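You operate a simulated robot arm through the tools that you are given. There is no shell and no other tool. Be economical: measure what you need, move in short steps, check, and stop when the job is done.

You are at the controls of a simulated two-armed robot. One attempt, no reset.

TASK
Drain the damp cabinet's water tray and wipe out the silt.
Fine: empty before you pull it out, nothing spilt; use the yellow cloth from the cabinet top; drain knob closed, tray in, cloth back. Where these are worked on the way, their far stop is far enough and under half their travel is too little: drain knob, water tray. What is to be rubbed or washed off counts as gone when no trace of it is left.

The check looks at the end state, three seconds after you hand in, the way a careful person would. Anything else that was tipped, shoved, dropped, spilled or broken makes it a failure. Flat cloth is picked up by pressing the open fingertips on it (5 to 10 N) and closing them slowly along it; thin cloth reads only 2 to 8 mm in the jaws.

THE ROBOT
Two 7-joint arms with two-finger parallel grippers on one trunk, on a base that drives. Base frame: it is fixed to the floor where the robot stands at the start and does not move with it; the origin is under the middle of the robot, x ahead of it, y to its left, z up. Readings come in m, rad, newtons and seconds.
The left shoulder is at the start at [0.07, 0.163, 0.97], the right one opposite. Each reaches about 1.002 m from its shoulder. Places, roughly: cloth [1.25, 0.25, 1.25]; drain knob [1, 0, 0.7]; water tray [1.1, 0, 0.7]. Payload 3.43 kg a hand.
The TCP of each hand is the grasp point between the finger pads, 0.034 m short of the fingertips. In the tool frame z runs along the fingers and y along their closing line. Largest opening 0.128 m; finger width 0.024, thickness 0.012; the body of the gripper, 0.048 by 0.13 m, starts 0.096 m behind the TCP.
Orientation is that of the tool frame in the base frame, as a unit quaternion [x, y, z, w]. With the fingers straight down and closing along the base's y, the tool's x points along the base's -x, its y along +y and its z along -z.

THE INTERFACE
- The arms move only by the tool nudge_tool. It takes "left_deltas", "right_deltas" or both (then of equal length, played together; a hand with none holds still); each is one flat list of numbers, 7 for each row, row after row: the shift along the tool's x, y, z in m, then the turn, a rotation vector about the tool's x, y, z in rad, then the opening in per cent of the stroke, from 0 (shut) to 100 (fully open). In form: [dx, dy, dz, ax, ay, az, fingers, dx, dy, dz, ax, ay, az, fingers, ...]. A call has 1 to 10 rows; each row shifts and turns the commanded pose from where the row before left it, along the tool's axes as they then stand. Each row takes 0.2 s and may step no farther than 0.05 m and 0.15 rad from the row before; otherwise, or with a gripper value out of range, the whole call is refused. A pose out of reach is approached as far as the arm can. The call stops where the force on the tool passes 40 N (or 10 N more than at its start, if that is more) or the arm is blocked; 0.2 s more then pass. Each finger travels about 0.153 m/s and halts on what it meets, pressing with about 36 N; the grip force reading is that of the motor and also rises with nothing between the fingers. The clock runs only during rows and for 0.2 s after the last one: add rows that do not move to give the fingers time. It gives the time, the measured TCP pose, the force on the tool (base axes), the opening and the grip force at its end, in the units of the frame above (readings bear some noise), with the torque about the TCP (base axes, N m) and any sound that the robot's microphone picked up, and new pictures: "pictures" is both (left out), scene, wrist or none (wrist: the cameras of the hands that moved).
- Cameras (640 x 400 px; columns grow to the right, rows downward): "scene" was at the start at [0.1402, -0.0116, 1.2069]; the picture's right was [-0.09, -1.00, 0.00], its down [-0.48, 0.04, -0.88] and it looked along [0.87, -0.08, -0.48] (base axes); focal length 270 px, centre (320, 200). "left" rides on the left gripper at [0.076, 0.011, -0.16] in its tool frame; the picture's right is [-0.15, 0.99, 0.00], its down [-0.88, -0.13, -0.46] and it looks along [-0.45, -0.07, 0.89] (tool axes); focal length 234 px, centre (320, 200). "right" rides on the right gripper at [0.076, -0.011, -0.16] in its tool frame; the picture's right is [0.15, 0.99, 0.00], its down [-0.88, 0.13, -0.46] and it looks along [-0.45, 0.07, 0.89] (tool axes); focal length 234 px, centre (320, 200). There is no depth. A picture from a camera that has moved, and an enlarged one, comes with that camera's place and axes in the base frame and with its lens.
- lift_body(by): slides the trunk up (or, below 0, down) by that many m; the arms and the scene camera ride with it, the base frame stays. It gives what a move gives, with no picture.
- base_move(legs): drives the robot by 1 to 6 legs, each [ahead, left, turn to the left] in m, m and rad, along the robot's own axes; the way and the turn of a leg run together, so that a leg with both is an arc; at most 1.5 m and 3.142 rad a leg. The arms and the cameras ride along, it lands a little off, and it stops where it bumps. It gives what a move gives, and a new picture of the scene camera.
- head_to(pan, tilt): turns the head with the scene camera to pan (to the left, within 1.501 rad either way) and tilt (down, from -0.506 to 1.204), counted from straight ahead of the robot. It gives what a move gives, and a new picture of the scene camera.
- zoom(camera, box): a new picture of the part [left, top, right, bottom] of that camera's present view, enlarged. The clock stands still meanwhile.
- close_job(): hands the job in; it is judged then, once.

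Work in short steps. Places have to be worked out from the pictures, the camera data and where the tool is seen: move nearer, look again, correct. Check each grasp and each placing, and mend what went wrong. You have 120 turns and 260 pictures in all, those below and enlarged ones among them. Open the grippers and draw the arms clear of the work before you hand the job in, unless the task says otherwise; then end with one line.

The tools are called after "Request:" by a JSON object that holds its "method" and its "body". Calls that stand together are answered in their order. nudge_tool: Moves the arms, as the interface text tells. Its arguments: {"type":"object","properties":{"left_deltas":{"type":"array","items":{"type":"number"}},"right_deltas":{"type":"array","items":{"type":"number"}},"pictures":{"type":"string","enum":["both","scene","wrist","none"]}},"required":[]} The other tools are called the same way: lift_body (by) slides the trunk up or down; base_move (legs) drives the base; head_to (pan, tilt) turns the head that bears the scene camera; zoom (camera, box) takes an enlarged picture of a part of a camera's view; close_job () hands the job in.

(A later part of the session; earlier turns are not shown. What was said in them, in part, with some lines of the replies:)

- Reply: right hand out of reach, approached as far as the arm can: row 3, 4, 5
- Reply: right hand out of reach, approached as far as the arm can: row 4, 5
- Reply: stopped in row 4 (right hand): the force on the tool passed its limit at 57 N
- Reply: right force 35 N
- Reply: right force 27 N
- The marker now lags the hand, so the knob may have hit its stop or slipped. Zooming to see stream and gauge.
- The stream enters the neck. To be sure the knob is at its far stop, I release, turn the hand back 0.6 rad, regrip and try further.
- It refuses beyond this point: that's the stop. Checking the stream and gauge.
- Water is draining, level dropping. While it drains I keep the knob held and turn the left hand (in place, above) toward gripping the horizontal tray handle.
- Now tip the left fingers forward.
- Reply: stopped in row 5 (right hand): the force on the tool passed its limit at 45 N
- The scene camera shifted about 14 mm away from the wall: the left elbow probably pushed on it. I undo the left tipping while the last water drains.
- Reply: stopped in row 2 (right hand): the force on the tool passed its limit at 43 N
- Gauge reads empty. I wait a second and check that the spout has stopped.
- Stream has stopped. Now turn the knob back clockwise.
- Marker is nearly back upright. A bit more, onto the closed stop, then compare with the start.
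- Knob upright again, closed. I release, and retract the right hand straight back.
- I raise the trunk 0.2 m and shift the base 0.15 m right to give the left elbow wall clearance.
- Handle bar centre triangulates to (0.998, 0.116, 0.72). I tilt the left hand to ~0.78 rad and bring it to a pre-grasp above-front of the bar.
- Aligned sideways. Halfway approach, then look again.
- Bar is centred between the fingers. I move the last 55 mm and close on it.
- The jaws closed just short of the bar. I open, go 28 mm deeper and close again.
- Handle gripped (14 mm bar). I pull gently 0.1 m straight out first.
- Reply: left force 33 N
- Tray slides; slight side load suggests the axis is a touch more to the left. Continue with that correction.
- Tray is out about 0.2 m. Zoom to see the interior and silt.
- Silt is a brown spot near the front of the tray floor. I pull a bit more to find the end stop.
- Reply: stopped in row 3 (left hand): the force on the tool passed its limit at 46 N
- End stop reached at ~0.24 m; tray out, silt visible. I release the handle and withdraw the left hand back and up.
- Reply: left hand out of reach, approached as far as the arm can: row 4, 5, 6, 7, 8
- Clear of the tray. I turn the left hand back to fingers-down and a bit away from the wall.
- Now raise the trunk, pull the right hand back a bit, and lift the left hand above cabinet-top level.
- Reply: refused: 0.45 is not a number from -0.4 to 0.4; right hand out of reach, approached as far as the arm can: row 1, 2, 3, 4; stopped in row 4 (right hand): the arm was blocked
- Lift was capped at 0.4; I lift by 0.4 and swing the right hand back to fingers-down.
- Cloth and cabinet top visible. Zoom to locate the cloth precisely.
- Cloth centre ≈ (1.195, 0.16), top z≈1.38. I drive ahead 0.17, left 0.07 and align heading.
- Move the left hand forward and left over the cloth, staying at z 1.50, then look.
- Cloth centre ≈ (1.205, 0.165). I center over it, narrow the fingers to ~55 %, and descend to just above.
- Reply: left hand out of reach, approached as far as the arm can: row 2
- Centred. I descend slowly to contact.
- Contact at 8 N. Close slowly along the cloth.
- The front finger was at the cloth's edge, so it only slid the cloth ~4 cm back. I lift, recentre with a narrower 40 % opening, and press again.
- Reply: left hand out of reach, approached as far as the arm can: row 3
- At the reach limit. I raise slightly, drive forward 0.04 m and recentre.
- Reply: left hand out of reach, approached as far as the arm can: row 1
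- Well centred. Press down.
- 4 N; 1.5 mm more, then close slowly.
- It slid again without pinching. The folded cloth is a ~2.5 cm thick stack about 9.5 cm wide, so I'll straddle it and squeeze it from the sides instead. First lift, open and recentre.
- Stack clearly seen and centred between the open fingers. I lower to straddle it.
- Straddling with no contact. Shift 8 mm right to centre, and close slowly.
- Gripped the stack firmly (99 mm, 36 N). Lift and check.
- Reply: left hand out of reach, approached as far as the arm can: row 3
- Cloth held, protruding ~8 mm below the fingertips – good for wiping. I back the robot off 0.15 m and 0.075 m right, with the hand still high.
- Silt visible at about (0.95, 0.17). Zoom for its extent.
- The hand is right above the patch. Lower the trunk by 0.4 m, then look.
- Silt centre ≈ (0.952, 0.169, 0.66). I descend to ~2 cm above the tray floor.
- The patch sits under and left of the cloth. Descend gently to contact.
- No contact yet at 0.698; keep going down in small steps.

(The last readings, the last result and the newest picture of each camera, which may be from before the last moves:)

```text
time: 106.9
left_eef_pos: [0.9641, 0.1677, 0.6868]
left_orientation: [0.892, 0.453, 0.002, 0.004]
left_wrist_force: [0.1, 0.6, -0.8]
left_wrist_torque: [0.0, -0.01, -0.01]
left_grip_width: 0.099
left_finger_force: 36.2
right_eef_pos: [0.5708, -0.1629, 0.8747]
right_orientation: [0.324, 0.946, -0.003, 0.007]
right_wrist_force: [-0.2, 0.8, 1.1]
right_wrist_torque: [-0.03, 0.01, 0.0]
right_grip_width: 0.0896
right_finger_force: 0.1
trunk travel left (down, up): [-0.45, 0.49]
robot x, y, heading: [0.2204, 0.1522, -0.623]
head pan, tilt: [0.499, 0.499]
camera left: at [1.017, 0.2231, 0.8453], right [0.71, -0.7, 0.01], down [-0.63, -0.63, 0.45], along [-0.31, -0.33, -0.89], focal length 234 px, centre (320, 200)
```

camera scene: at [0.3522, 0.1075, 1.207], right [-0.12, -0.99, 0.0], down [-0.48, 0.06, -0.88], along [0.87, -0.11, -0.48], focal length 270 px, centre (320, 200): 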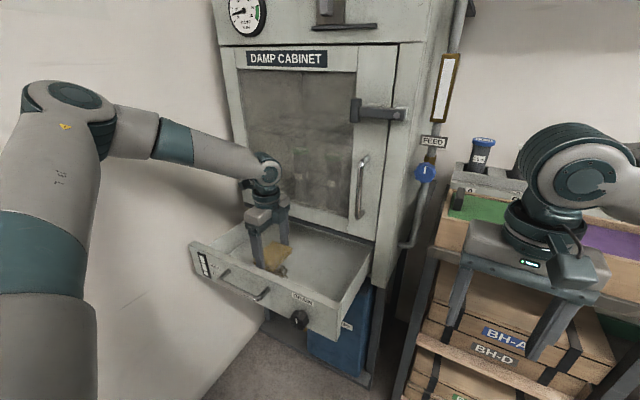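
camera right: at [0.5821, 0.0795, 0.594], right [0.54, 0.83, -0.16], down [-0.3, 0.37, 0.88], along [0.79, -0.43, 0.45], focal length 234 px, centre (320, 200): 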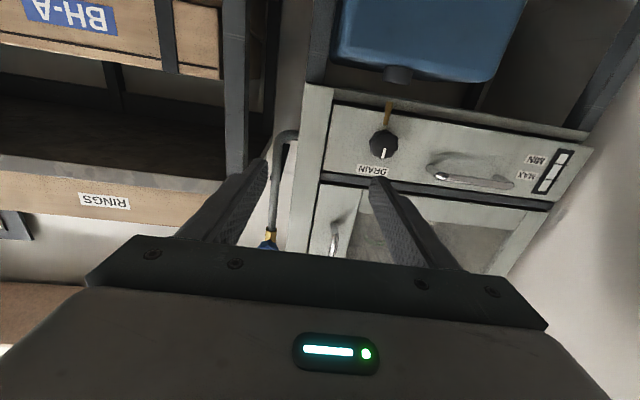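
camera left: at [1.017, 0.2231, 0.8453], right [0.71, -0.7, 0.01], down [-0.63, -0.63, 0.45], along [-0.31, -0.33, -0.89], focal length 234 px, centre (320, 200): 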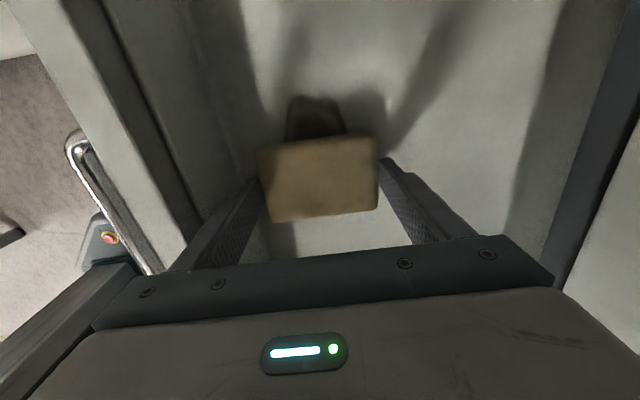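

Nearly there; continue down.

Request:
{"method": "nudge_tool", "body": {"left_deltas": [0, 0, 0.004, 0, 0, 0, 35, 0, 0, 0.003, 0, 0, 0, 35, 0, 0, 0.003, 0, 0, 0, 35, 0, 0, 0, 0, 0, 0, 35], "pictures": "none"}}

```text
time: 107.9
left_eef_pos: [0.9637, 0.1672, 0.6771]
left_orientation: [0.892, 0.453, 0.003, 0.005]
left_wrist_force: [-0.1, -0.2, -0.7]
left_wrist_torque: [0.01, 0.01, -0.03]
left_grip_width: 0.0992
left_finger_force: 35.9
right_eef_pos: [0.5709, -0.1629, 0.876]
right_orientation: [0.324, 0.946, -0.003, 0.008]
right_wrist_force: [0.3, -0.3, -0.3]
right_wrist_torque: [0.06, 0.0, -0.02]
right_grip_width: 0.0894
right_finger_force: 0.1
trunk travel left (down, up): [-0.45, 0.49]
robot x, y, heading: [0.2227, 0.1556, -0.624]
head pan, tilt: [0.499, 0.499]
```

Request:
{"method": "nudge_tool", "body": {"left_deltas": [0, 0, 0.004, 0, 0, 0, 35, 0, 0, 0.003, 0, 0, 0, 35, 0, 0, 0.003, 0, 0, 0, 35, 0, 0, 0.002, 0, 0, 0, 35, 0, 0, 0, 0, 0, 0, 35], "pictures": "both"}}

Request:
{"method": "zoom", "body": {"camera": "scene", "box": [180, 180, 380, 305]}}

```text
time: 108.9
left_eef_pos: [0.9675, 0.1651, 0.6714]
left_orientation: [0.892, 0.453, 0.007, 0.01]
left_wrist_force: [0.3, 1.7, 24.8]
left_wrist_torque: [0.69, 1.03, -0.03]
left_grip_width: 0.0993
left_finger_force: 36.0
right_eef_pos: [0.5701, -0.1641, 0.8754]
right_orientation: [0.325, 0.946, -0.003, 0.007]
right_wrist_force: [0.0, 0.0, -0.6]
right_wrist_torque: [0.01, 0.03, -0.04]
right_grip_width: 0.0898
right_finger_force: 0.0
trunk travel left (down, up): [-0.45, 0.49]
robot x, y, heading: [0.2207, 0.1497, -0.624]
head pan, tilt: [0.499, 0.499]
stopped in row 4 (left hand): the force on the tool passed its limit at 43 N (the readings are from after the stop); the commanded pose is now the measured one
camera scene: at [0.3506, 0.1074, 1.2072], right [-0.12, -0.99, 0.0], down [-0.47, 0.06, -0.88], along [0.87, -0.11, -0.48], focal length 270 px, centre (320, 200)
camera left: at [1.0174, 0.2218, 0.8307], right [0.71, -0.7, 0.02], down [-0.63, -0.63, 0.45], along [-0.3, -0.34, -0.89], focal length 234 px, centre (320, 200)
```

scene: 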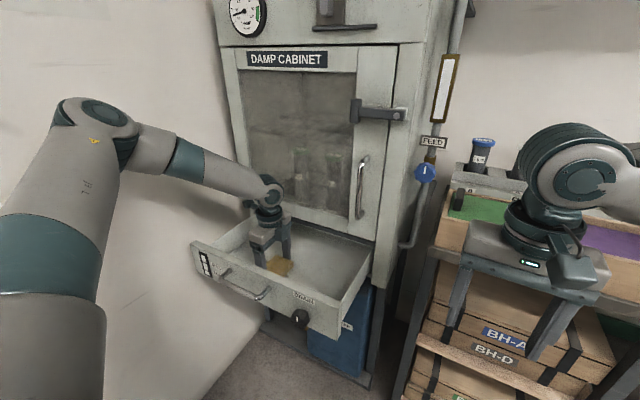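
left: 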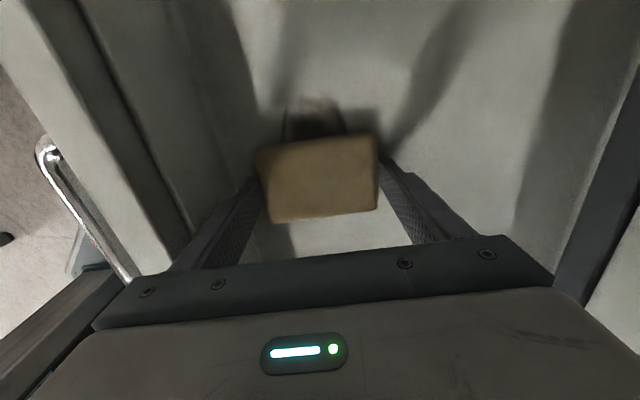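

```text
3.20 times, centred on (280, 242) of scene
camera zoom: at [0.3506, 0.1074, 1.2072], right [-0.12, -0.99, 0.0], down [-0.47, 0.06, -0.88], along [0.87, -0.11, -0.48], focal length 863 px, centre (448, 64)
```

zoom: 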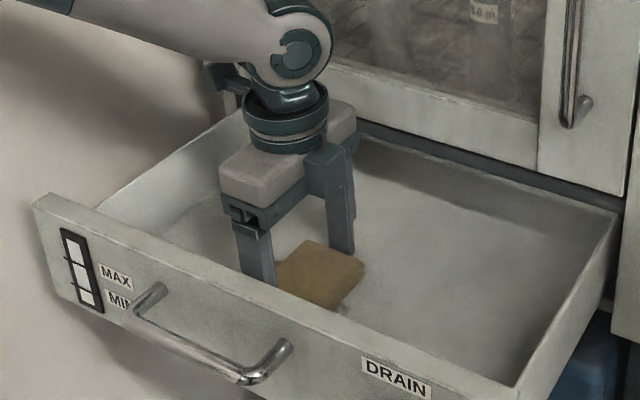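

Floor contact at TCP 0.671 (floor z≈0.63). I ease up 2 mm and read the pressure.

Request:
{"method": "nudge_tool", "body": {"left_deltas": [0, 0, -0.002, 0, 0, 0, 35, 0, 0, 0, 0, 0, 0, 35], "pictures": "none"}}

```text
time: 109.5
left_eef_pos: [0.9679, 0.1651, 0.6723]
left_orientation: [0.891, 0.453, 0.004, 0.008]
left_wrist_force: [0.9, -3.8, 16.8]
left_wrist_torque: [-0.12, 0.05, 0.01]
left_grip_width: 0.0987
left_finger_force: 35.8
right_eef_pos: [0.5693, -0.1633, 0.876]
right_orientation: [0.324, 0.946, -0.003, 0.006]
right_wrist_force: [1.0, -0.3, 0.5]
right_wrist_torque: [-0.01, 0.02, 0.0]
right_grip_width: 0.0893
right_finger_force: 0.1
trunk travel left (down, up): [-0.45, 0.49]
robot x, y, heading: [0.221, 0.1498, -0.623]
head pan, tilt: [0.499, 0.499]
```

About 17 N. Ease 1 mm and wipe: left 5 cm, back right 9 cm, and return.

Request:
{"method": "nudge_tool", "body": {"left_deltas": [0.017, 0, -0.0007, 0, 0, 0, 35, 0.017, 0, 0, 0, 0, 0, 35, 0.016, 0, 0, 0, 0, 0, 35, -0.02, 0, 0, 0, 0, 0, 35, -0.02, 0, 0, 0, 0, 0, 35, -0.02, 0, 0, 0, 0, 0, 35, -0.02, 0, 0, 0, 0, 0, 35, -0.015, 0, 0, 0, 0, 0, 35, 0.02, 0, 0, 0, 0, 0, 35, 0.02, 0, 0, 0, 0, 0, 35], "pictures": "wrist"}}

```text
time: 111.7
left_eef_pos: [0.9625, 0.1602, 0.6737]
left_orientation: [0.892, 0.452, 0.004, 0.008]
left_wrist_force: [-3.2, -3.4, 8.9]
left_wrist_torque: [0.06, 0.32, 0.09]
left_grip_width: 0.0989
left_finger_force: 36.1
right_eef_pos: [0.5693, -0.1631, 0.8762]
right_orientation: [0.325, 0.946, -0.003, 0.007]
right_wrist_force: [-0.5, -0.3, -0.9]
right_wrist_torque: [-0.01, -0.01, 0.03]
right_grip_width: 0.0898
right_finger_force: 0.1
trunk travel left (down, up): [-0.45, 0.49]
robot x, y, heading: [0.2239, 0.1507, -0.625]
head pan, tilt: [0.499, 0.499]
camera left: at [1.0138, 0.2181, 0.8305], right [0.71, -0.7, 0.02], down [-0.63, -0.63, 0.45], along [-0.31, -0.33, -0.89], focal length 234 px, centre (320, 200)
```

left: 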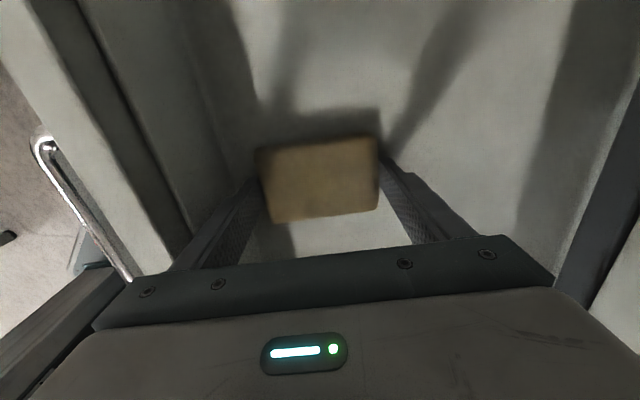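

The visible part is gone. Second pass, slightly toward the front and then toward the back.

Request:
{"method": "nudge_tool", "body": {"left_deltas": [0.025, -0.015, 0, 0, 0, 0, 35, 0.03, 0, 0, 0, 0, 0, 35, -0.03, 0, 0, 0, 0, 0, 35, -0.03, 0, 0, 0, 0, 0, 35, -0.04, 0, 0, 0, 0, 0, 35, 0, 0.02, 0, 0, 0, 0, 35, 0, 0.015, 0, 0, 0, 0, 35, 0.03, 0, 0, 0, 0, 0, 35, 0.03, 0, 0, 0, 0, 0, 35, 0.035, 0, 0, 0, 0, 0, 35], "pictures": "none"}}

Request:
{"method": "nudge_tool", "body": {"left_deltas": [0, 0, -0.03, 0, 0, 0, 35, 0, 0, -0.04, 0, 0, 0, 35, 0, 0, -0.04, 0, 0, 0, 35, 0, 0, -0.04, 0, 0, 0, 35, 0, 0, -0.04, 0, 0, 0, 35, 0, 0, -0.04, 0, 0, 0, 35, 0, 0, 0, 0, 0, 0, 35], "pictures": "both"}}

Request:
{"method": "zoom", "body": {"camera": "scene", "box": [180, 200, 380, 325]}}

```text
time: 113.9
left_eef_pos: [1.0106, 0.1903, 0.6715]
left_orientation: [0.891, 0.453, 0.004, 0.008]
left_wrist_force: [-0.1, -1.6, 2.7]
left_wrist_torque: [0.05, 0.12, -0.01]
left_grip_width: 0.0989
left_finger_force: 36.0
right_eef_pos: [0.5709, -0.1633, 0.8756]
right_orientation: [0.323, 0.946, -0.003, 0.007]
right_wrist_force: [0.2, 1.1, 0.4]
right_wrist_torque: [-0.01, 0.02, -0.01]
right_grip_width: 0.0896
right_finger_force: 0.0
trunk travel left (down, up): [-0.45, 0.49]
robot x, y, heading: [0.2197, 0.15, -0.621]
head pan, tilt: [0.499, 0.499]
```

```text
time: 115.5
left_eef_pos: [1.0051, 0.1933, 0.9004]
left_orientation: [0.892, 0.453, 0.004, 0.008]
left_wrist_force: [0.0, 0.1, -0.3]
left_wrist_torque: [0.0, 0.03, 0.02]
left_grip_width: 0.0987
left_finger_force: 36.1
right_eef_pos: [0.5707, -0.1627, 0.8751]
right_orientation: [0.323, 0.946, -0.004, 0.006]
right_wrist_force: [1.0, -0.3, 0.0]
right_wrist_torque: [-0.01, -0.03, -0.02]
right_grip_width: 0.0896
right_finger_force: 0.1
trunk travel left (down, up): [-0.45, 0.49]
robot x, y, heading: [0.2215, 0.1491, -0.625]
head pan, tilt: [0.499, 0.499]
camera scene: at [0.353, 0.1077, 1.2069], right [-0.12, -0.99, 0.0], down [-0.48, 0.06, -0.88], along [0.87, -0.11, -0.48], focal length 270 px, centre (320, 200)
camera left: at [1.0582, 0.2495, 1.0596], right [0.71, -0.7, 0.02], down [-0.63, -0.63, 0.45], along [-0.31, -0.33, -0.89], focal length 234 px, centre (320, 200)
```

scene: 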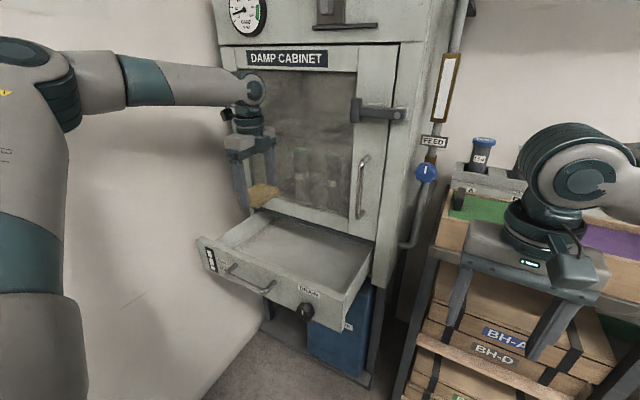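
left: 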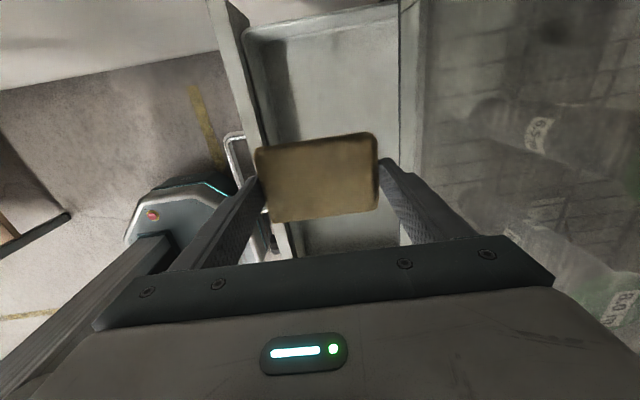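

```text
3.20 times, centred on (280, 262) of scene
camera zoom: at [0.353, 0.1077, 1.2069], right [-0.12, -0.99, 0.0], down [-0.48, 0.06, -0.88], along [0.87, -0.11, -0.48], focal length 863 px, centre (448, 0)
```

zoom: 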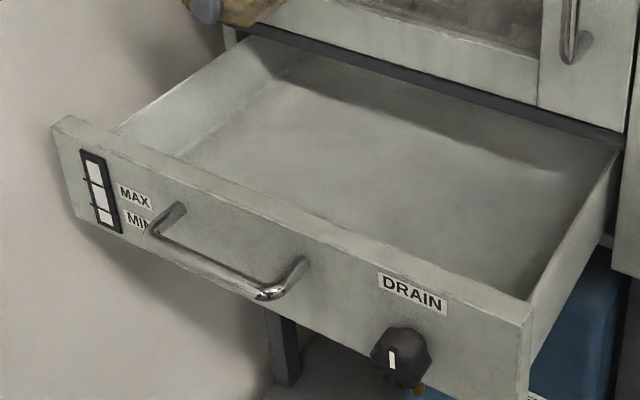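

The visible floor looks clean. Raising the trunk to look in from above (needed for returning the cloth too).

Request:
{"method": "lift_body", "body": {"by": 0.4}}

Request:
{"method": "zoom", "body": {"camera": "scene", "box": [205, 275, 405, 400]}}

```text
time: 119.3
left_eef_pos: [1.0065, 0.1937, 1.3008]
left_orientation: [0.892, 0.453, 0.003, 0.007]
left_wrist_force: [0.7, -0.2, 0.0]
left_wrist_torque: [0.01, 0.0, 0.0]
left_grip_width: 0.0987
left_finger_force: 36.0
right_eef_pos: [0.5698, -0.1626, 1.2752]
right_orientation: [0.324, 0.946, -0.003, 0.006]
right_wrist_force: [0.6, 0.1, 0.1]
right_wrist_torque: [0.01, -0.02, -0.03]
right_grip_width: 0.0896
right_finger_force: 0.0
trunk travel left (down, up): [-0.85, 0.09]
robot x, y, heading: [0.218, 0.1533, -0.622]
head pan, tilt: [0.499, 0.499]
```

```text
3.20 times, centred on (305, 338) of scene
camera zoom: at [0.3526, 0.1076, 1.6069], right [-0.12, -0.99, 0.0], down [-0.48, 0.06, -0.88], along [0.87, -0.11, -0.48], focal length 863 px, centre (368, -240)
```

zoom: 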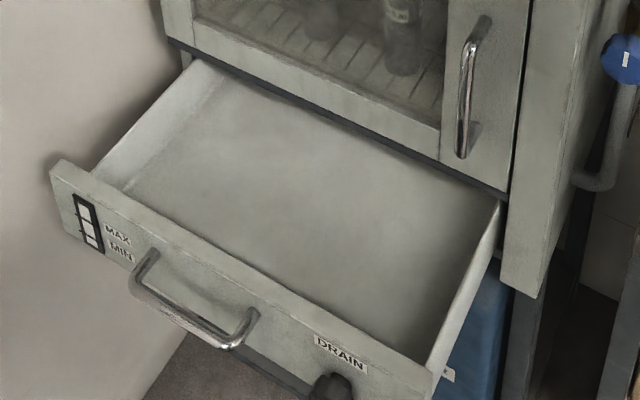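

Tray floor is spotless. Now lift the hand to 1.48 m and drive back forward-left to return the cloth.

Request:
{"method": "nudge_tool", "body": {"left_deltas": [0, 0, -0.045, 0, 0, 0, 35, 0, 0, -0.045, 0, 0, 0, 35, 0, 0, -0.045, 0, 0, 0, 35, 0, 0, -0.04, 0, 0, 0, 35, 0, 0, 0, 0, 0, 0, 35], "pictures": "none"}}

Request:
{"method": "base_move", "body": {"legs": [[0.15, 0.075, 0]]}}

```text
time: 120.5
left_eef_pos: [1.0033, 0.194, 1.4748]
left_orientation: [0.892, 0.453, 0.003, 0.007]
left_wrist_force: [0.2, 0.3, -1.2]
left_wrist_torque: [0.04, 0.01, 0.02]
left_grip_width: 0.099
left_finger_force: 36.6
right_eef_pos: [0.5699, -0.1617, 1.2744]
right_orientation: [0.324, 0.946, -0.003, 0.006]
right_wrist_force: [-0.5, 0.2, -0.2]
right_wrist_torque: [0.0, 0.0, -0.01]
right_grip_width: 0.0897
right_finger_force: 0.0
trunk travel left (down, up): [-0.85, 0.09]
robot x, y, heading: [0.2197, 0.1495, -0.627]
head pan, tilt: [0.499, 0.499]
```

```text
time: 122.0
left_eef_pos: [1.1647, 0.1668, 1.479]
left_orientation: [0.891, 0.453, 0.005, 0.008]
left_wrist_force: [-0.3, 0.1, 0.2]
left_wrist_torque: [0.01, -0.03, -0.05]
left_grip_width: 0.099
left_finger_force: 36.1
right_eef_pos: [0.7324, -0.1905, 1.2768]
right_orientation: [0.324, 0.946, -0.004, 0.008]
right_wrist_force: [0.4, -0.5, 0.1]
right_wrist_torque: [-0.02, -0.04, 0.02]
right_grip_width: 0.0897
right_finger_force: 0.0
trunk travel left (down, up): [-0.85, 0.09]
robot x, y, heading: [0.3834, 0.1252, -0.62]
head pan, tilt: [0.499, 0.499]
camera scene: at [0.5138, 0.0803, 1.6075], right [-0.12, -0.99, 0.0], down [-0.47, 0.06, -0.88], along [0.87, -0.11, -0.48], focal length 270 px, centre (320, 200)
```

scene: 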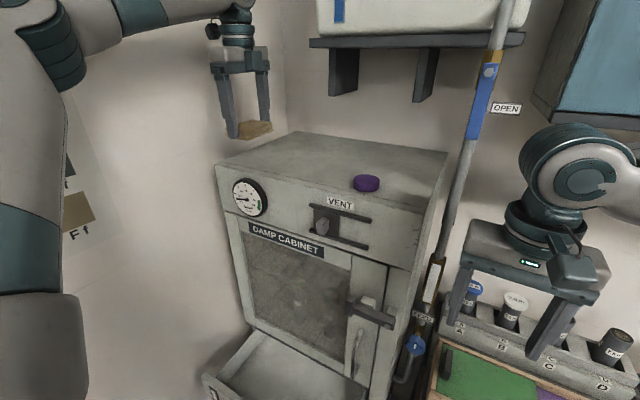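

Position over the original spot and descend to just above the surface.

Request:
{"method": "nudge_tool", "body": {"left_deltas": [0.011, 0.019, 0, 0, 0, 0, 35, 0.011, 0.019, 0, 0, 0, 0, 35, 0, 0, 0.03, 0, 0, 0, 35, 0, 0, 0.03, 0, 0, 0, 35, 0, 0, 0.01, 0, 0, 0, 35, 0, 0, 0, 0, 0, 0, 35], "pictures": "both"}}

```text
time: 123.4
left_eef_pos: [1.213, 0.1611, 1.4056]
left_orientation: [0.892, 0.453, 0.005, 0.008]
left_wrist_force: [0.5, 0.7, -0.3]
left_wrist_torque: [-0.01, -0.03, 0.01]
left_grip_width: 0.0989
left_finger_force: 36.3
right_eef_pos: [0.7361, -0.1917, 1.2774]
right_orientation: [0.323, 0.946, -0.004, 0.007]
right_wrist_force: [-0.6, -0.1, 0.2]
right_wrist_torque: [-0.02, 0.03, -0.02]
right_grip_width: 0.0894
right_finger_force: 0.1
trunk travel left (down, up): [-0.85, 0.09]
robot x, y, heading: [0.3891, 0.1231, -0.622]
head pan, tilt: [0.499, 0.499]
camera scene: at [0.5178, 0.0796, 1.607], right [-0.12, -0.99, 0.0], down [-0.48, 0.06, -0.88], along [0.87, -0.11, -0.48], focal length 270 px, centre (320, 200)
camera left: at [1.2652, 0.2171, 1.5651], right [0.71, -0.7, 0.02], down [-0.63, -0.63, 0.45], along [-0.31, -0.33, -0.89], focal length 234 px, centre (320, 200)
```

scene: 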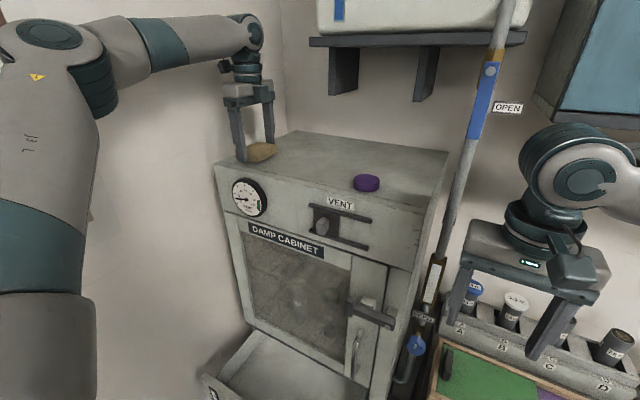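
left: 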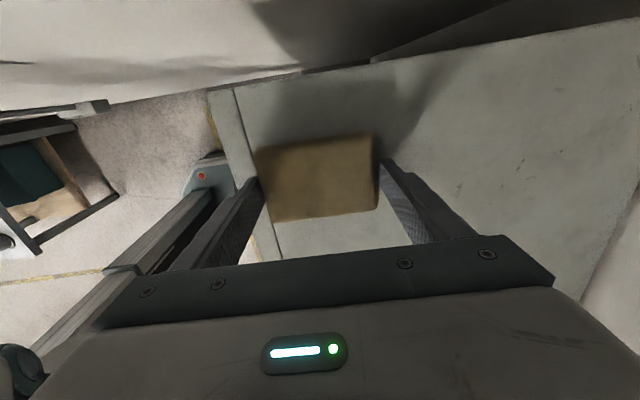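

Over the original place. Lower the last 5 mm, release and lift.

Request:
{"method": "nudge_tool", "body": {"left_deltas": [0, 0, 0.003, 0, 0, 0, 35, 0, 0, 0.002, 0, 0, 0, 35, 0, 0, 0, 0, 0, 0, 80, 0, 0, 0, 0, 0, 0, 95, 0, 0, -0.03, 0, 0, 0, 95, 0, 0, -0.04, 0, 0, 0, 95, 0, 0, 0, 0, 0, 0, 95]}}

```text
time: 125.0
left_eef_pos: [1.2139, 0.1627, 1.4714]
left_orientation: [0.891, 0.453, 0.004, 0.009]
left_wrist_force: [0.0, 1.4, -0.6]
left_wrist_torque: [0.0, -0.02, 0.04]
left_grip_width: 0.1216
left_finger_force: 0.0
right_eef_pos: [0.7362, -0.1899, 1.2746]
right_orientation: [0.324, 0.946, -0.004, 0.006]
right_wrist_force: [0.5, -0.3, 0.0]
right_wrist_torque: [-0.02, 0.03, 0.0]
right_grip_width: 0.0896
right_finger_force: 0.0
trunk travel left (down, up): [-0.85, 0.09]
robot x, y, heading: [0.3859, 0.1188, -0.623]
head pan, tilt: [0.499, 0.499]
camera scene: at [0.5185, 0.0799, 1.6069], right [-0.12, -0.99, 0.0], down [-0.48, 0.06, -0.88], along [0.87, -0.11, -0.48], focal length 270 px, centre (320, 200)
camera left: at [1.2648, 0.2185, 1.6297], right [0.71, -0.7, 0.02], down [-0.63, -0.63, 0.45], along [-0.31, -0.33, -0.89], focal length 234 px, centre (320, 200)
```

scene: 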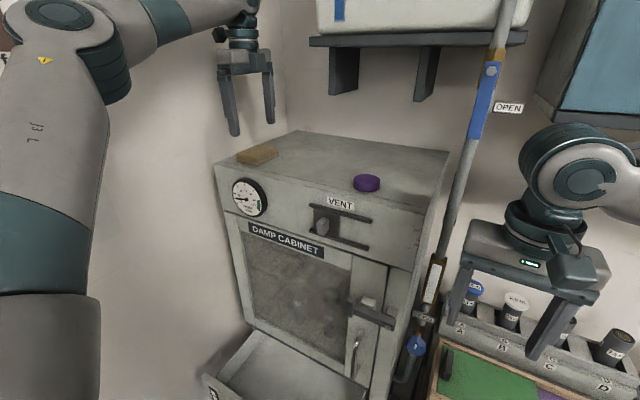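
left: 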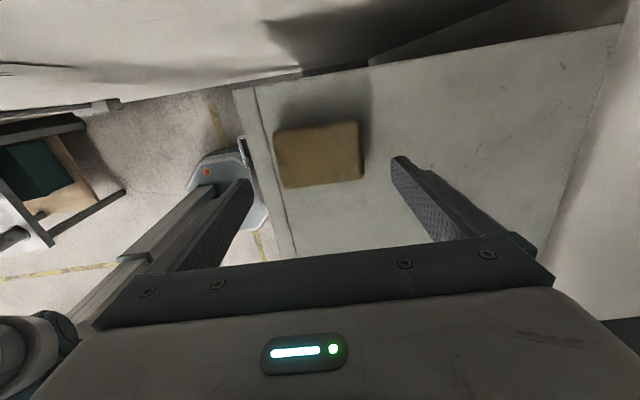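

Cloth is back. Now I back off, lower the trunk, and go re-grip the tray handle to push it in.

Request:
{"method": "base_move", "body": {"legs": [[-0.22, -0.075, 0]]}}

Request:
{"method": "nudge_tool", "body": {"left_deltas": [-0.035, -0.035, 0, 0, 0, 0, 60, -0.035, -0.035, 0, 0, 0, 0, 60, -0.035, -0.035, 0, 0, 0, 0, 60, 0, -0.045, 0, 0, 0, 0, 60, 0, -0.045, 0, 0, 0, 0, 60, 0, 0, 0, 0, 0, 0, 60], "pictures": "none"}}

Request:
{"method": "lift_body", "body": {"by": -0.4}}

Request:
{"method": "head_to", "body": {"pan": 0.4, "tilt": 0.6}}

```text
time: 126.7
left_eef_pos: [0.9933, 0.229, 1.4693]
left_orientation: [0.891, 0.453, 0.003, 0.006]
left_wrist_force: [-0.2, 0.0, 0.0]
left_wrist_torque: [-0.02, 0.02, -0.02]
left_grip_width: 0.1216
left_finger_force: 0.1
right_eef_pos: [0.5171, -0.1251, 1.2736]
right_orientation: [0.324, 0.946, -0.004, 0.005]
right_wrist_force: [0.0, 0.3, -0.3]
right_wrist_torque: [0.03, 0.03, 0.01]
right_grip_width: 0.0893
right_finger_force: 0.0
trunk travel left (down, up): [-0.85, 0.09]
robot x, y, heading: [0.1638, 0.1898, -0.624]
head pan, tilt: [0.499, 0.499]
camera scene: at [0.2997, 0.1454, 1.6066], right [-0.12, -0.99, 0.0], down [-0.48, 0.06, -0.88], along [0.87, -0.11, -0.48], focal length 270 px, centre (320, 200)
```

scene: 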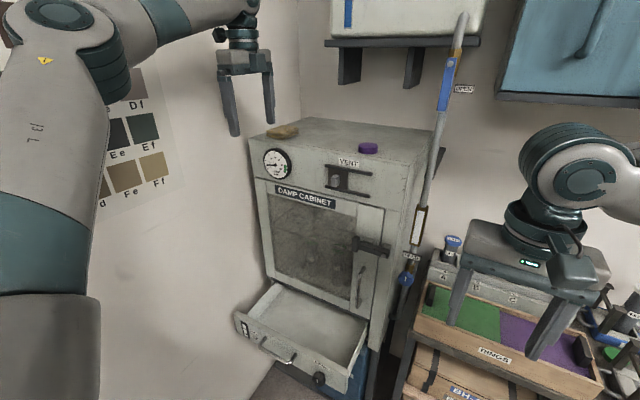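

```text
time: 128.1
left_eef_pos: [0.7714, 0.2566, 1.4691]
left_orientation: [0.892, 0.453, 0.004, 0.006]
left_wrist_force: [-0.5, 0.5, 0.7]
left_wrist_torque: [0.05, 0.01, -0.02]
left_grip_width: 0.0767
left_finger_force: 0.1
right_eef_pos: [0.5147, -0.1255, 1.2749]
right_orientation: [0.323, 0.946, -0.003, 0.006]
right_wrist_force: [0.1, 0.2, -0.4]
right_wrist_torque: [0.01, -0.01, -0.02]
right_grip_width: 0.0893
right_finger_force: 0.0
trunk travel left (down, up): [-0.85, 0.09]
robot x, y, heading: [0.1651, 0.1877, -0.625]
head pan, tilt: [0.499, 0.499]
```

```text
time: 131.9
left_eef_pos: [0.7698, 0.2583, 1.0676]
left_orientation: [0.891, 0.453, 0.004, 0.008]
left_wrist_force: [0.3, 0.3, -0.2]
left_wrist_torque: [0.0, 0.0, -0.04]
left_grip_width: 0.077
left_finger_force: 0.0
right_eef_pos: [0.5141, -0.1243, 0.8754]
right_orientation: [0.324, 0.946, -0.003, 0.006]
right_wrist_force: [-0.9, -0.7, -0.1]
right_wrist_torque: [0.0, 0.0, -0.02]
right_grip_width: 0.0895
right_finger_force: 0.1
trunk travel left (down, up): [-0.45, 0.49]
robot x, y, heading: [0.1651, 0.188, -0.622]
head pan, tilt: [0.499, 0.499]
```

```text
time: 132.6
left_eef_pos: [0.7711, 0.2594, 1.0685]
left_orientation: [0.891, 0.453, 0.003, 0.008]
left_wrist_force: [0.6, -0.5, -0.6]
left_wrist_torque: [0.02, 0.04, 0.01]
left_grip_width: 0.077
left_finger_force: 0.0
right_eef_pos: [0.5146, -0.1245, 0.8759]
right_orientation: [0.324, 0.946, -0.002, 0.006]
right_wrist_force: [-0.2, 0.6, -0.2]
right_wrist_torque: [0.01, 0.04, 0.0]
right_grip_width: 0.0896
right_finger_force: 0.1
trunk travel left (down, up): [-0.45, 0.49]
robot x, y, heading: [0.1628, 0.1893, -0.618]
head pan, tilt: [0.4, 0.6]
camera scene: at [0.2921, 0.1382, 1.1979], right [-0.22, -0.98, 0.0], down [-0.55, 0.12, -0.83], along [0.8, -0.18, -0.56], focal length 270 px, centre (320, 200)
```

scene: 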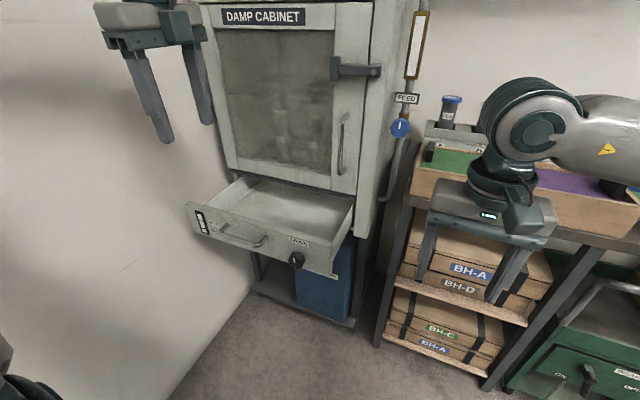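

Bar now ≈ (0.867, 0.222, 0.71). I bring the hand above it with a 0.4 rad tilt.

Request:
{"method": "nudge_tool", "body": {"left_deltas": [0.0043, 0.01, 0.044, 0, 0, 0, 60, 0.0043, 0.01, 0.044, 0, 0, 0, 60, 0.0043, 0.01, 0.044, 0, 0, 0, 60, 0.0043, 0.01, 0.044, 0, 0, 0, 60, 0.0043, 0.01, 0.044, 0, 0, 0, 60, 0.0043, 0.01, 0.044, 0, 0, 0, 60, 0, 0, 0, -0.133, 0, 0, 60, 0, 0, 0, -0.133, 0, 0, 60, 0, 0, 0, -0.12, 0, 0, 60]}}

```text
time: 134.6
left_eef_pos: [0.8387, 0.2425, 0.8054]
left_orientation: [0.873, 0.444, 0.091, 0.179]
left_wrist_force: [0.0, -0.6, 0.1]
left_wrist_torque: [0.0, -0.02, 0.02]
left_grip_width: 0.0766
left_finger_force: 0.1
right_eef_pos: [0.5132, -0.1245, 0.8757]
right_orientation: [0.325, 0.946, -0.004, 0.007]
right_wrist_force: [-0.1, -0.3, -0.2]
right_wrist_torque: [-0.01, 0.01, 0.03]
right_grip_width: 0.0898
right_finger_force: 0.0
trunk travel left (down, up): [-0.45, 0.49]
robot x, y, heading: [0.165, 0.1914, -0.627]
head pan, tilt: [0.4, 0.6]
camera scene: at [0.2917, 0.139, 1.198], right [-0.22, -0.98, 0.0], down [-0.55, 0.12, -0.83], along [0.8, -0.18, -0.56], focal length 270 px, centre (320, 200)
camera left: at [0.84, 0.3344, 0.9552], right [0.65, -0.65, 0.39], down [-0.76, -0.53, 0.37], along [-0.03, -0.54, -0.84], focal length 234 px, centre (320, 200)
```

scene: 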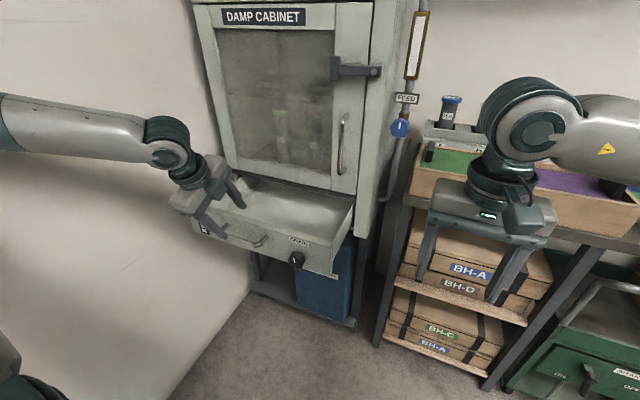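
left: 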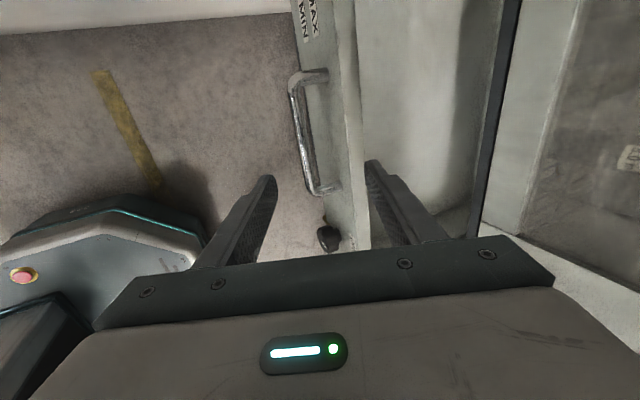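

Need ~1 cm toward me; narrow the jaws so the rear finger passes between bar and panel, go halfway and look.

Request:
{"method": "nudge_tool", "body": {"left_deltas": [0.01, -0.006, 0, 0, 0, 0, 45, 0.01, -0.006, 0, 0, 0, 0, 45, 0, 0, 0.025, 0, 0, 0, 45, 0, 0, 0.015, 0, 0, 0, 45, 0, 0, 0, 0, 0, 0, 45], "pictures": "wrist"}}

```text
time: 135.8
left_eef_pos: [0.8537, 0.2553, 0.7637]
left_orientation: [0.873, 0.444, 0.091, 0.179]
left_wrist_force: [-0.1, 0.0, 0.2]
left_wrist_torque: [0.02, 0.02, -0.03]
left_grip_width: 0.0579
left_finger_force: 0.0
right_eef_pos: [0.5142, -0.125, 0.8751]
right_orientation: [0.324, 0.946, -0.003, 0.007]
right_wrist_force: [-0.4, 1.3, -0.2]
right_wrist_torque: [0.02, -0.01, -0.02]
right_grip_width: 0.0894
right_finger_force: 0.0
trunk travel left (down, up): [-0.45, 0.49]
robot x, y, heading: [0.1672, 0.1907, -0.621]
head pan, tilt: [0.4, 0.6]
camera left: at [0.8559, 0.3468, 0.9131], right [0.65, -0.65, 0.39], down [-0.76, -0.54, 0.37], along [-0.03, -0.53, -0.85], focal length 234 px, centre (320, 200)
```

left: 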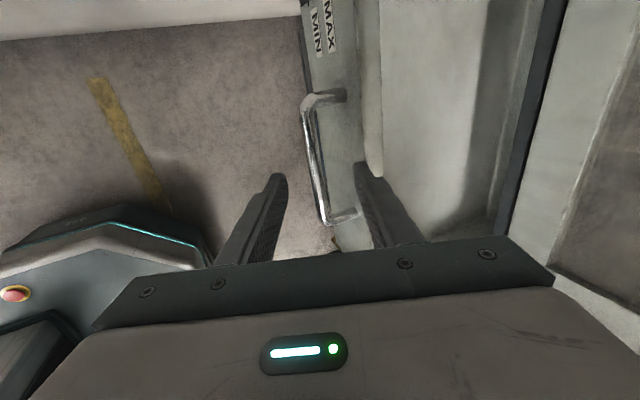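

Aligned. Final approach and close on the bar.

Request:
{"method": "nudge_tool", "body": {"left_deltas": [0, -0.002, 0.02, 0, 0, 0, 45, 0, -0.001, 0.02, 0, 0, 0, 45, 0, 0, 0.018, 0, 0, 0, 45, 0, 0, 0, 0, 0, 0, 30, 0, 0, 0, 0, 0, 0, 15, 0, 0, 0, 0, 0, 0, 0, 0, 0, 0, 0, 0, 0, 0], "pictures": "wrist"}}

```text
time: 137.4
left_eef_pos: [0.8696, 0.2433, 0.7099]
left_orientation: [0.873, 0.444, 0.092, 0.179]
left_wrist_force: [2.9, 1.0, 9.8]
left_wrist_torque: [-0.61, 0.3, 0.96]
left_grip_width: 0.0137
left_finger_force: 44.6
right_eef_pos: [0.5149, -0.1241, 0.8757]
right_orientation: [0.324, 0.946, -0.004, 0.007]
right_wrist_force: [0.1, 0.0, -0.7]
right_wrist_torque: [0.01, 0.0, -0.03]
right_grip_width: 0.0893
right_finger_force: 0.0
trunk travel left (down, up): [-0.45, 0.49]
robot x, y, heading: [0.1686, 0.1891, -0.627]
head pan, tilt: [0.4, 0.6]
camera left: at [0.8719, 0.3353, 0.8599], right [0.65, -0.65, 0.39], down [-0.76, -0.54, 0.37], along [-0.03, -0.53, -0.84], focal length 234 px, centre (320, 200)
```

left: 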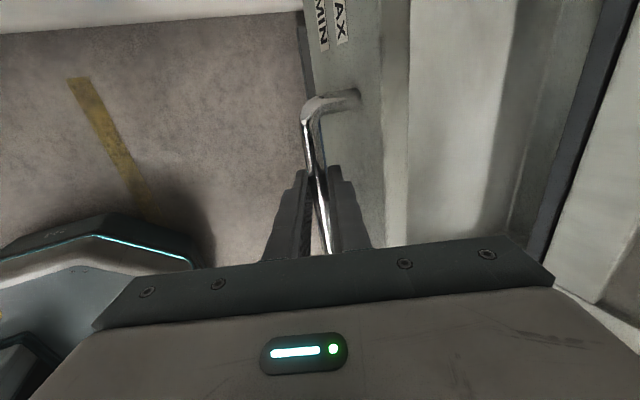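

Gripped. Push in along the rail axis.

Request:
{"method": "nudge_tool", "body": {"left_deltas": [0, 0.0184, 0.0079, 0, 0, 0, 0, 0, 0.0221, 0.0095, 0, 0, 0, 0, 0, 0.0221, 0.0095, 0, 0, 0, 0, 0, 0.0221, 0.0095, 0, 0, 0, 0, 0, 0.0221, 0.0095, 0, 0, 0, 0, 0, 0.0221, 0.0095, 0, 0, 0, 0, 0, 0.0221, 0.0095, 0, 0, 0, 0, 0, 0, 0, 0, 0, 0, 0]}}

```text
time: 139.2
left_eef_pos: [1.0026, 0.1475, 0.7095]
left_orientation: [0.873, 0.444, 0.092, 0.18]
left_wrist_force: [5.5, 4.7, 8.7]
left_wrist_torque: [0.04, -0.1, 1.24]
left_grip_width: 0.0136
left_finger_force: 45.3
right_eef_pos: [0.5145, -0.1241, 0.876]
right_orientation: [0.324, 0.946, -0.003, 0.008]
right_wrist_force: [0.0, 0.0, -0.2]
right_wrist_torque: [0.01, 0.02, 0.03]
right_grip_width: 0.0897
right_finger_force: 0.1
trunk travel left (down, up): [-0.45, 0.49]
robot x, y, heading: [0.1697, 0.1873, -0.615]
head pan, tilt: [0.4, 0.6]
camera scene: at [0.2916, 0.1386, 1.198], right [-0.22, -0.98, 0.0], down [-0.55, 0.12, -0.83], along [0.8, -0.18, -0.56], focal length 270 px, centre (320, 200)
camera left: at [1.0047, 0.2395, 0.8599], right [0.65, -0.65, 0.39], down [-0.76, -0.54, 0.37], along [-0.03, -0.53, -0.84], focal length 234 px, centre (320, 200)
```

scene: 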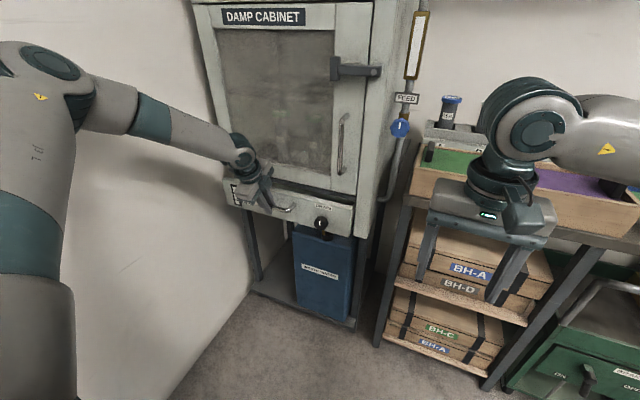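
left: 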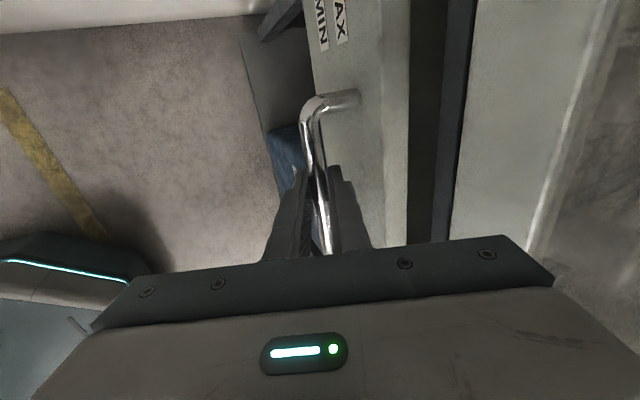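

Nearly in (about 3 cm to go). Push the rest until it stops.

Request:
{"method": "nudge_tool", "body": {"left_deltas": [0, 0.0138, 0.0059, 0, 0, 0, 0, 0, 0.0092, 0.004, 0, 0, 0, 0, 0, 0.0055, 0.0024, 0, 0, 0, 0, 0, 0.0037, 0.0016, 0, 0, 0, 0, 0, 0.0028, 0.0012, 0, 0, 0, 0, 0, 0, 0, 0, 0, 0, 0]}}

```text
time: 140.6
left_eef_pos: [1.034, 0.1254, 0.7105]
left_orientation: [0.873, 0.444, 0.091, 0.18]
left_wrist_force: [7.2, 4.6, 13.7]
left_wrist_torque: [-0.4, 0.15, 1.0]
left_grip_width: 0.0135
left_finger_force: 45.1
right_eef_pos: [0.5142, -0.124, 0.8755]
right_orientation: [0.324, 0.946, -0.004, 0.007]
right_wrist_force: [-0.1, 0.3, 0.4]
right_wrist_torque: [-0.03, 0.02, 0.01]
right_grip_width: 0.0895
right_finger_force: 0.0
trunk travel left (down, up): [-0.45, 0.49]
robot x, y, heading: [0.1648, 0.1937, -0.626]
head pan, tilt: [0.4, 0.6]
camera scene: at [0.2911, 0.1388, 1.1981], right [-0.22, -0.98, 0.0], down [-0.55, 0.12, -0.83], along [0.81, -0.18, -0.56], focal length 270 px, centre (320, 200)
camera left: at [1.0357, 0.2173, 0.8598], right [0.65, -0.65, 0.39], down [-0.76, -0.54, 0.37], along [-0.03, -0.53, -0.84], focal length 234 px, centre (320, 200)
```

scene: 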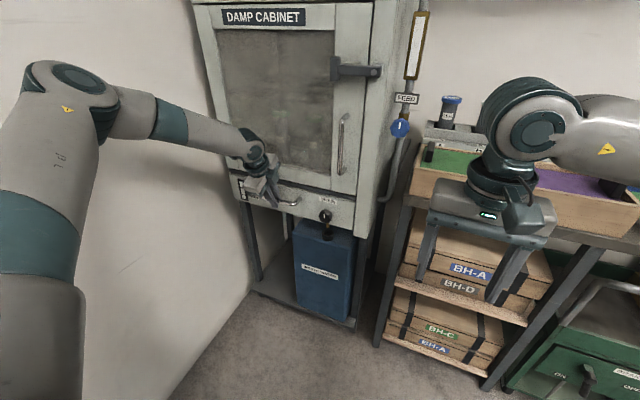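
left: 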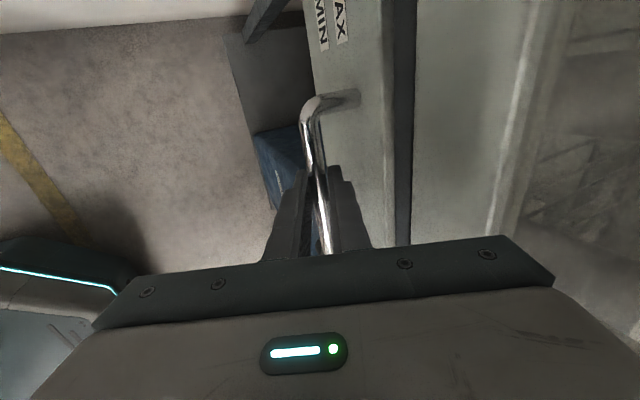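

Looks flush. One more tiny push to confirm the stop, then zoom.

Request:
{"method": "nudge_tool", "body": {"left_deltas": [0, 0.0037, 0.0016, 0, 0, 0, 0, 0, 0.0037, 0.0016, 0, 0, 0, 0, 0, 0, 0, 0, 0, 0, 0], "pictures": "none"}}

Request:
{"method": "zoom", "body": {"camera": "scene", "box": [220, 150, 380, 250]}}

```text
time: 141.4
left_eef_pos: [1.0342, 0.1247, 0.7093]
left_orientation: [0.873, 0.447, 0.09, 0.176]
left_wrist_force: [-16.7, 9.2, 15.0]
left_wrist_torque: [-0.07, 0.33, 1.01]
left_grip_width: 0.0141
left_finger_force: 45.1
right_eef_pos: [0.512, -0.1229, 0.8762]
right_orientation: [0.322, 0.947, -0.004, 0.008]
right_wrist_force: [0.8, 0.2, -0.5]
right_wrist_torque: [-0.02, 0.04, -0.03]
right_grip_width: 0.0898
right_finger_force: 0.1
trunk travel left (down, up): [-0.45, 0.49]
robot x, y, heading: [0.1602, 0.1905, -0.622]
head pan, tilt: [0.4, 0.6]
stopped in row 3 (left hand): the force on the tool passed its limit at 41 N (the readings are from after the stop); the commanded pose is now the measured one
```

```text
4.00 times, centred on (300, 200) of scene
camera zoom: at [0.2875, 0.1397, 1.1984], right [-0.22, -0.98, 0.0], down [-0.55, 0.12, -0.83], along [0.81, -0.18, -0.56], focal length 1079 px, centre (400, 200)
```

zoom: 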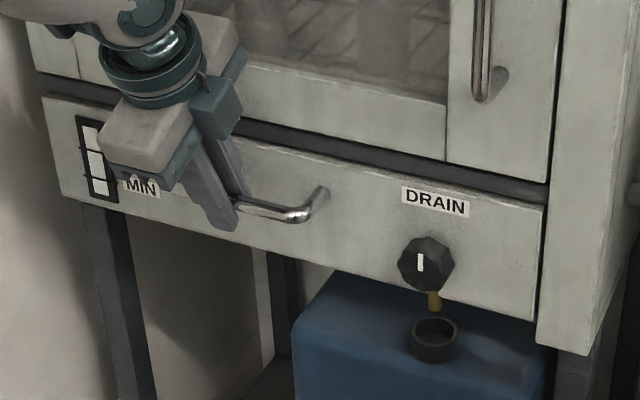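

Tray is on its stop, flush. Release and withdraw the left hand.

Request:
{"method": "nudge_tool", "body": {"left_deltas": [0, 0, 0, 0, 0, 0, 20, 0, 0, 0, 0, 0, 0, 45, 0, 0, 0, 0, 0, 0, 45, 0, 0, -0.03, 0, 0, 0, 45, 0, 0, -0.04, 0, 0, 0, 45, 0, 0, -0.04, 0, 0, 0, 45, 0, -0.03, -0.03, 0, 0, 0, 60, 0, -0.04, 0, 0, 0, 0, 60, 0, -0.04, 0, 0, 0, 0, 60], "pictures": "scene"}}

Request:
{"method": "zoom", "body": {"camera": "scene", "box": [200, 140, 400, 265]}}

```text
time: 143.4
left_eef_pos: [0.9105, 0.216, 0.793]
left_orientation: [0.874, 0.445, 0.089, 0.175]
left_wrist_force: [0.6, 0.0, -0.7]
left_wrist_torque: [-0.05, -0.02, -0.03]
left_grip_width: 0.0767
left_finger_force: 0.0
right_eef_pos: [0.5138, -0.1216, 0.8757]
right_orientation: [0.323, 0.946, -0.004, 0.006]
right_wrist_force: [-0.2, 0.5, 0.2]
right_wrist_torque: [-0.01, -0.01, -0.01]
right_grip_width: 0.0896
right_finger_force: 0.0
trunk travel left (down, up): [-0.45, 0.49]
robot x, y, heading: [0.1654, 0.1897, -0.624]
head pan, tilt: [0.4, 0.6]
camera scene: at [0.2907, 0.1398, 1.1981], right [-0.22, -0.98, 0.0], down [-0.55, 0.12, -0.83], along [0.81, -0.18, -0.56], focal length 270 px, centre (320, 200)
```

scene: 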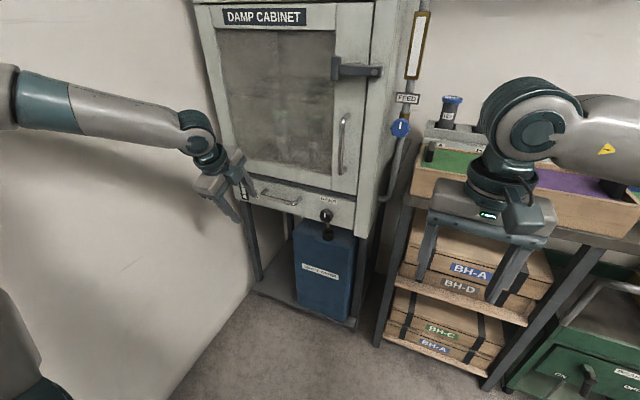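

```text
3.20 times, centred on (300, 202) of scene
camera zoom: at [0.2907, 0.1398, 1.1981], right [-0.22, -0.98, 0.0], down [-0.55, 0.12, -0.83], along [0.81, -0.18, -0.56], focal length 863 px, centre (384, 192)
```

zoom: 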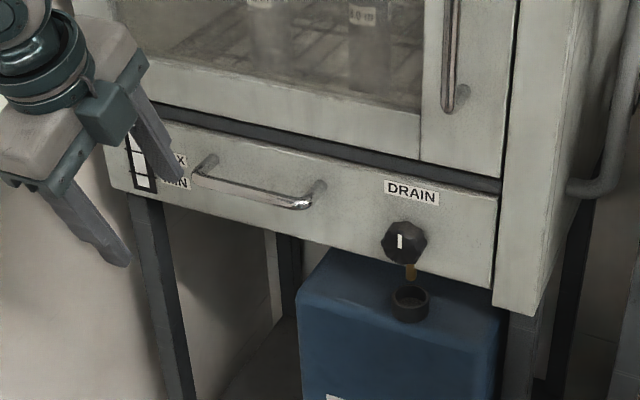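

Everything's in place: tray in, knob upright/closed, cloth on top. I back the robot off to clear and take a final look.

Request:
{"method": "base_move", "body": {"legs": [[-0.2, 0, 0]]}}

Request:
{"method": "nudge_tool", "body": {"left_deltas": [0, 0, 0, 0.13, 0, 0, 100, 0, 0, -0.03, 0.13, 0, 0, 100, 0, 0, -0.03, 0.12, 0, 0, 100], "pictures": "none"}}

Request:
{"method": "head_to", "body": {"pan": 0.3, "tilt": 0.3}}

Request:
{"method": "zoom", "body": {"camera": "scene", "box": [180, 60, 460, 235]}}

```text
time: 145.0
left_eef_pos: [0.75, 0.3306, 0.7924]
left_orientation: [0.874, 0.445, 0.089, 0.175]
left_wrist_force: [0.0, -0.2, -0.3]
left_wrist_torque: [-0.01, -0.02, -0.01]
left_grip_width: 0.0767
left_finger_force: 0.0
right_eef_pos: [0.3522, -0.0074, 0.8759]
right_orientation: [0.324, 0.946, -0.004, 0.007]
right_wrist_force: [-0.3, 0.0, -0.3]
right_wrist_torque: [-0.03, -0.01, -0.03]
right_grip_width: 0.0894
right_finger_force: 0.1
trunk travel left (down, up): [-0.45, 0.49]
robot x, y, heading: [0.0052, 0.3062, -0.622]
head pan, tilt: [0.4, 0.6]
camera scene: at [0.1287, 0.2552, 1.198], right [-0.22, -0.98, 0.0], down [-0.55, 0.12, -0.83], along [0.81, -0.18, -0.56], focal length 270 px, centre (320, 200)
```

scene: 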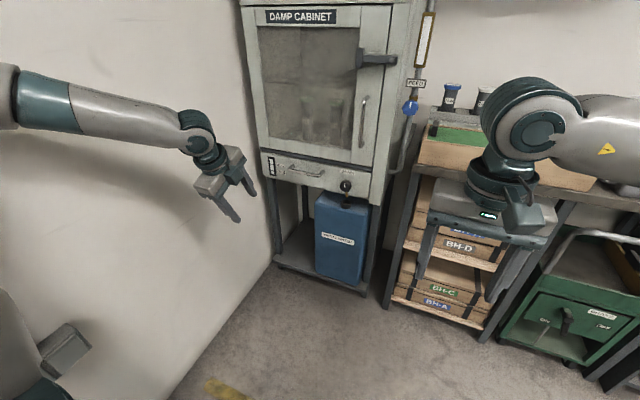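

```text
time: 145.8
left_eef_pos: [0.739, 0.3368, 0.8522]
left_orientation: [0.892, 0.453, 0.003, 0.005]
left_wrist_force: [0.3, 0.5, 0.1]
left_wrist_torque: [0.0, -0.03, 0.0]
left_grip_width: 0.128
left_finger_force: 0.1
right_eef_pos: [0.3514, -0.0086, 0.8745]
right_orientation: [0.323, 0.946, -0.003, 0.007]
right_wrist_force: [-0.7, 0.0, 0.9]
right_wrist_torque: [0.05, 0.02, 0.01]
right_grip_width: 0.0898
right_finger_force: 0.1
trunk travel left (down, up): [-0.45, 0.49]
robot x, y, heading: [0.003, 0.3073, -0.617]
head pan, tilt: [0.4, 0.6]
```

```text
time: 146.6
left_eef_pos: [0.74, 0.3372, 0.8518]
left_orientation: [0.892, 0.453, 0.003, 0.007]
left_wrist_force: [0.2, 0.2, 0.1]
left_wrist_torque: [-0.01, 0.0, 0.01]
left_grip_width: 0.1279
left_finger_force: 0.1
right_eef_pos: [0.3524, -0.0079, 0.8753]
right_orientation: [0.323, 0.946, -0.003, 0.006]
right_wrist_force: [0.5, -0.2, -0.6]
right_wrist_torque: [0.01, -0.02, -0.02]
right_grip_width: 0.0893
right_finger_force: 0.1
trunk travel left (down, up): [-0.45, 0.49]
robot x, y, heading: [0.0014, 0.3039, -0.623]
head pan, tilt: [0.3, 0.3]
camera scene: at [0.1319, 0.2445, 1.2253], right [-0.32, -0.95, 0.0], down [-0.28, 0.09, -0.95], along [0.91, -0.3, -0.3], focal length 270 px, centre (320, 200)
```

scene: 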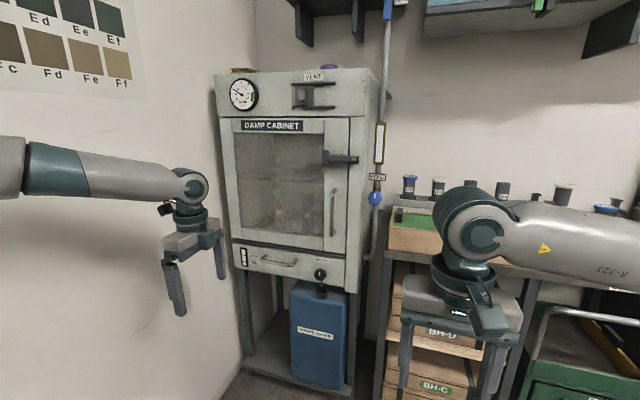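

```text
2.29 times, centred on (320, 148) of scene
camera zoom: at [0.1319, 0.2445, 1.2253], right [-0.32, -0.95, 0.0], down [-0.28, 0.09, -0.95], along [0.91, -0.3, -0.3], focal length 617 px, centre (320, 320)
```

zoom: 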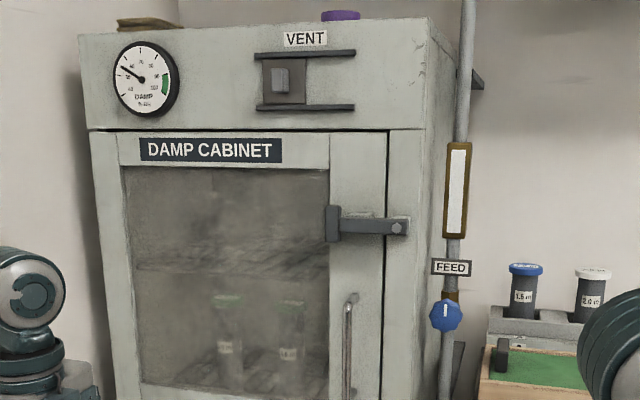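

The tray is empty, wiped and closed, the knob is closed, the cloth is back on top, and both arms are clear. Handing in.

Request:
{"method": "close_job", "body": {}}

```text
The job is handed in.
```

The water tray is drained into the can with no spill seen, wiped clean of silt and pushed back in; the drain knob is closed, the yellow cloth is back on the cabinet top, and the job is handed in.
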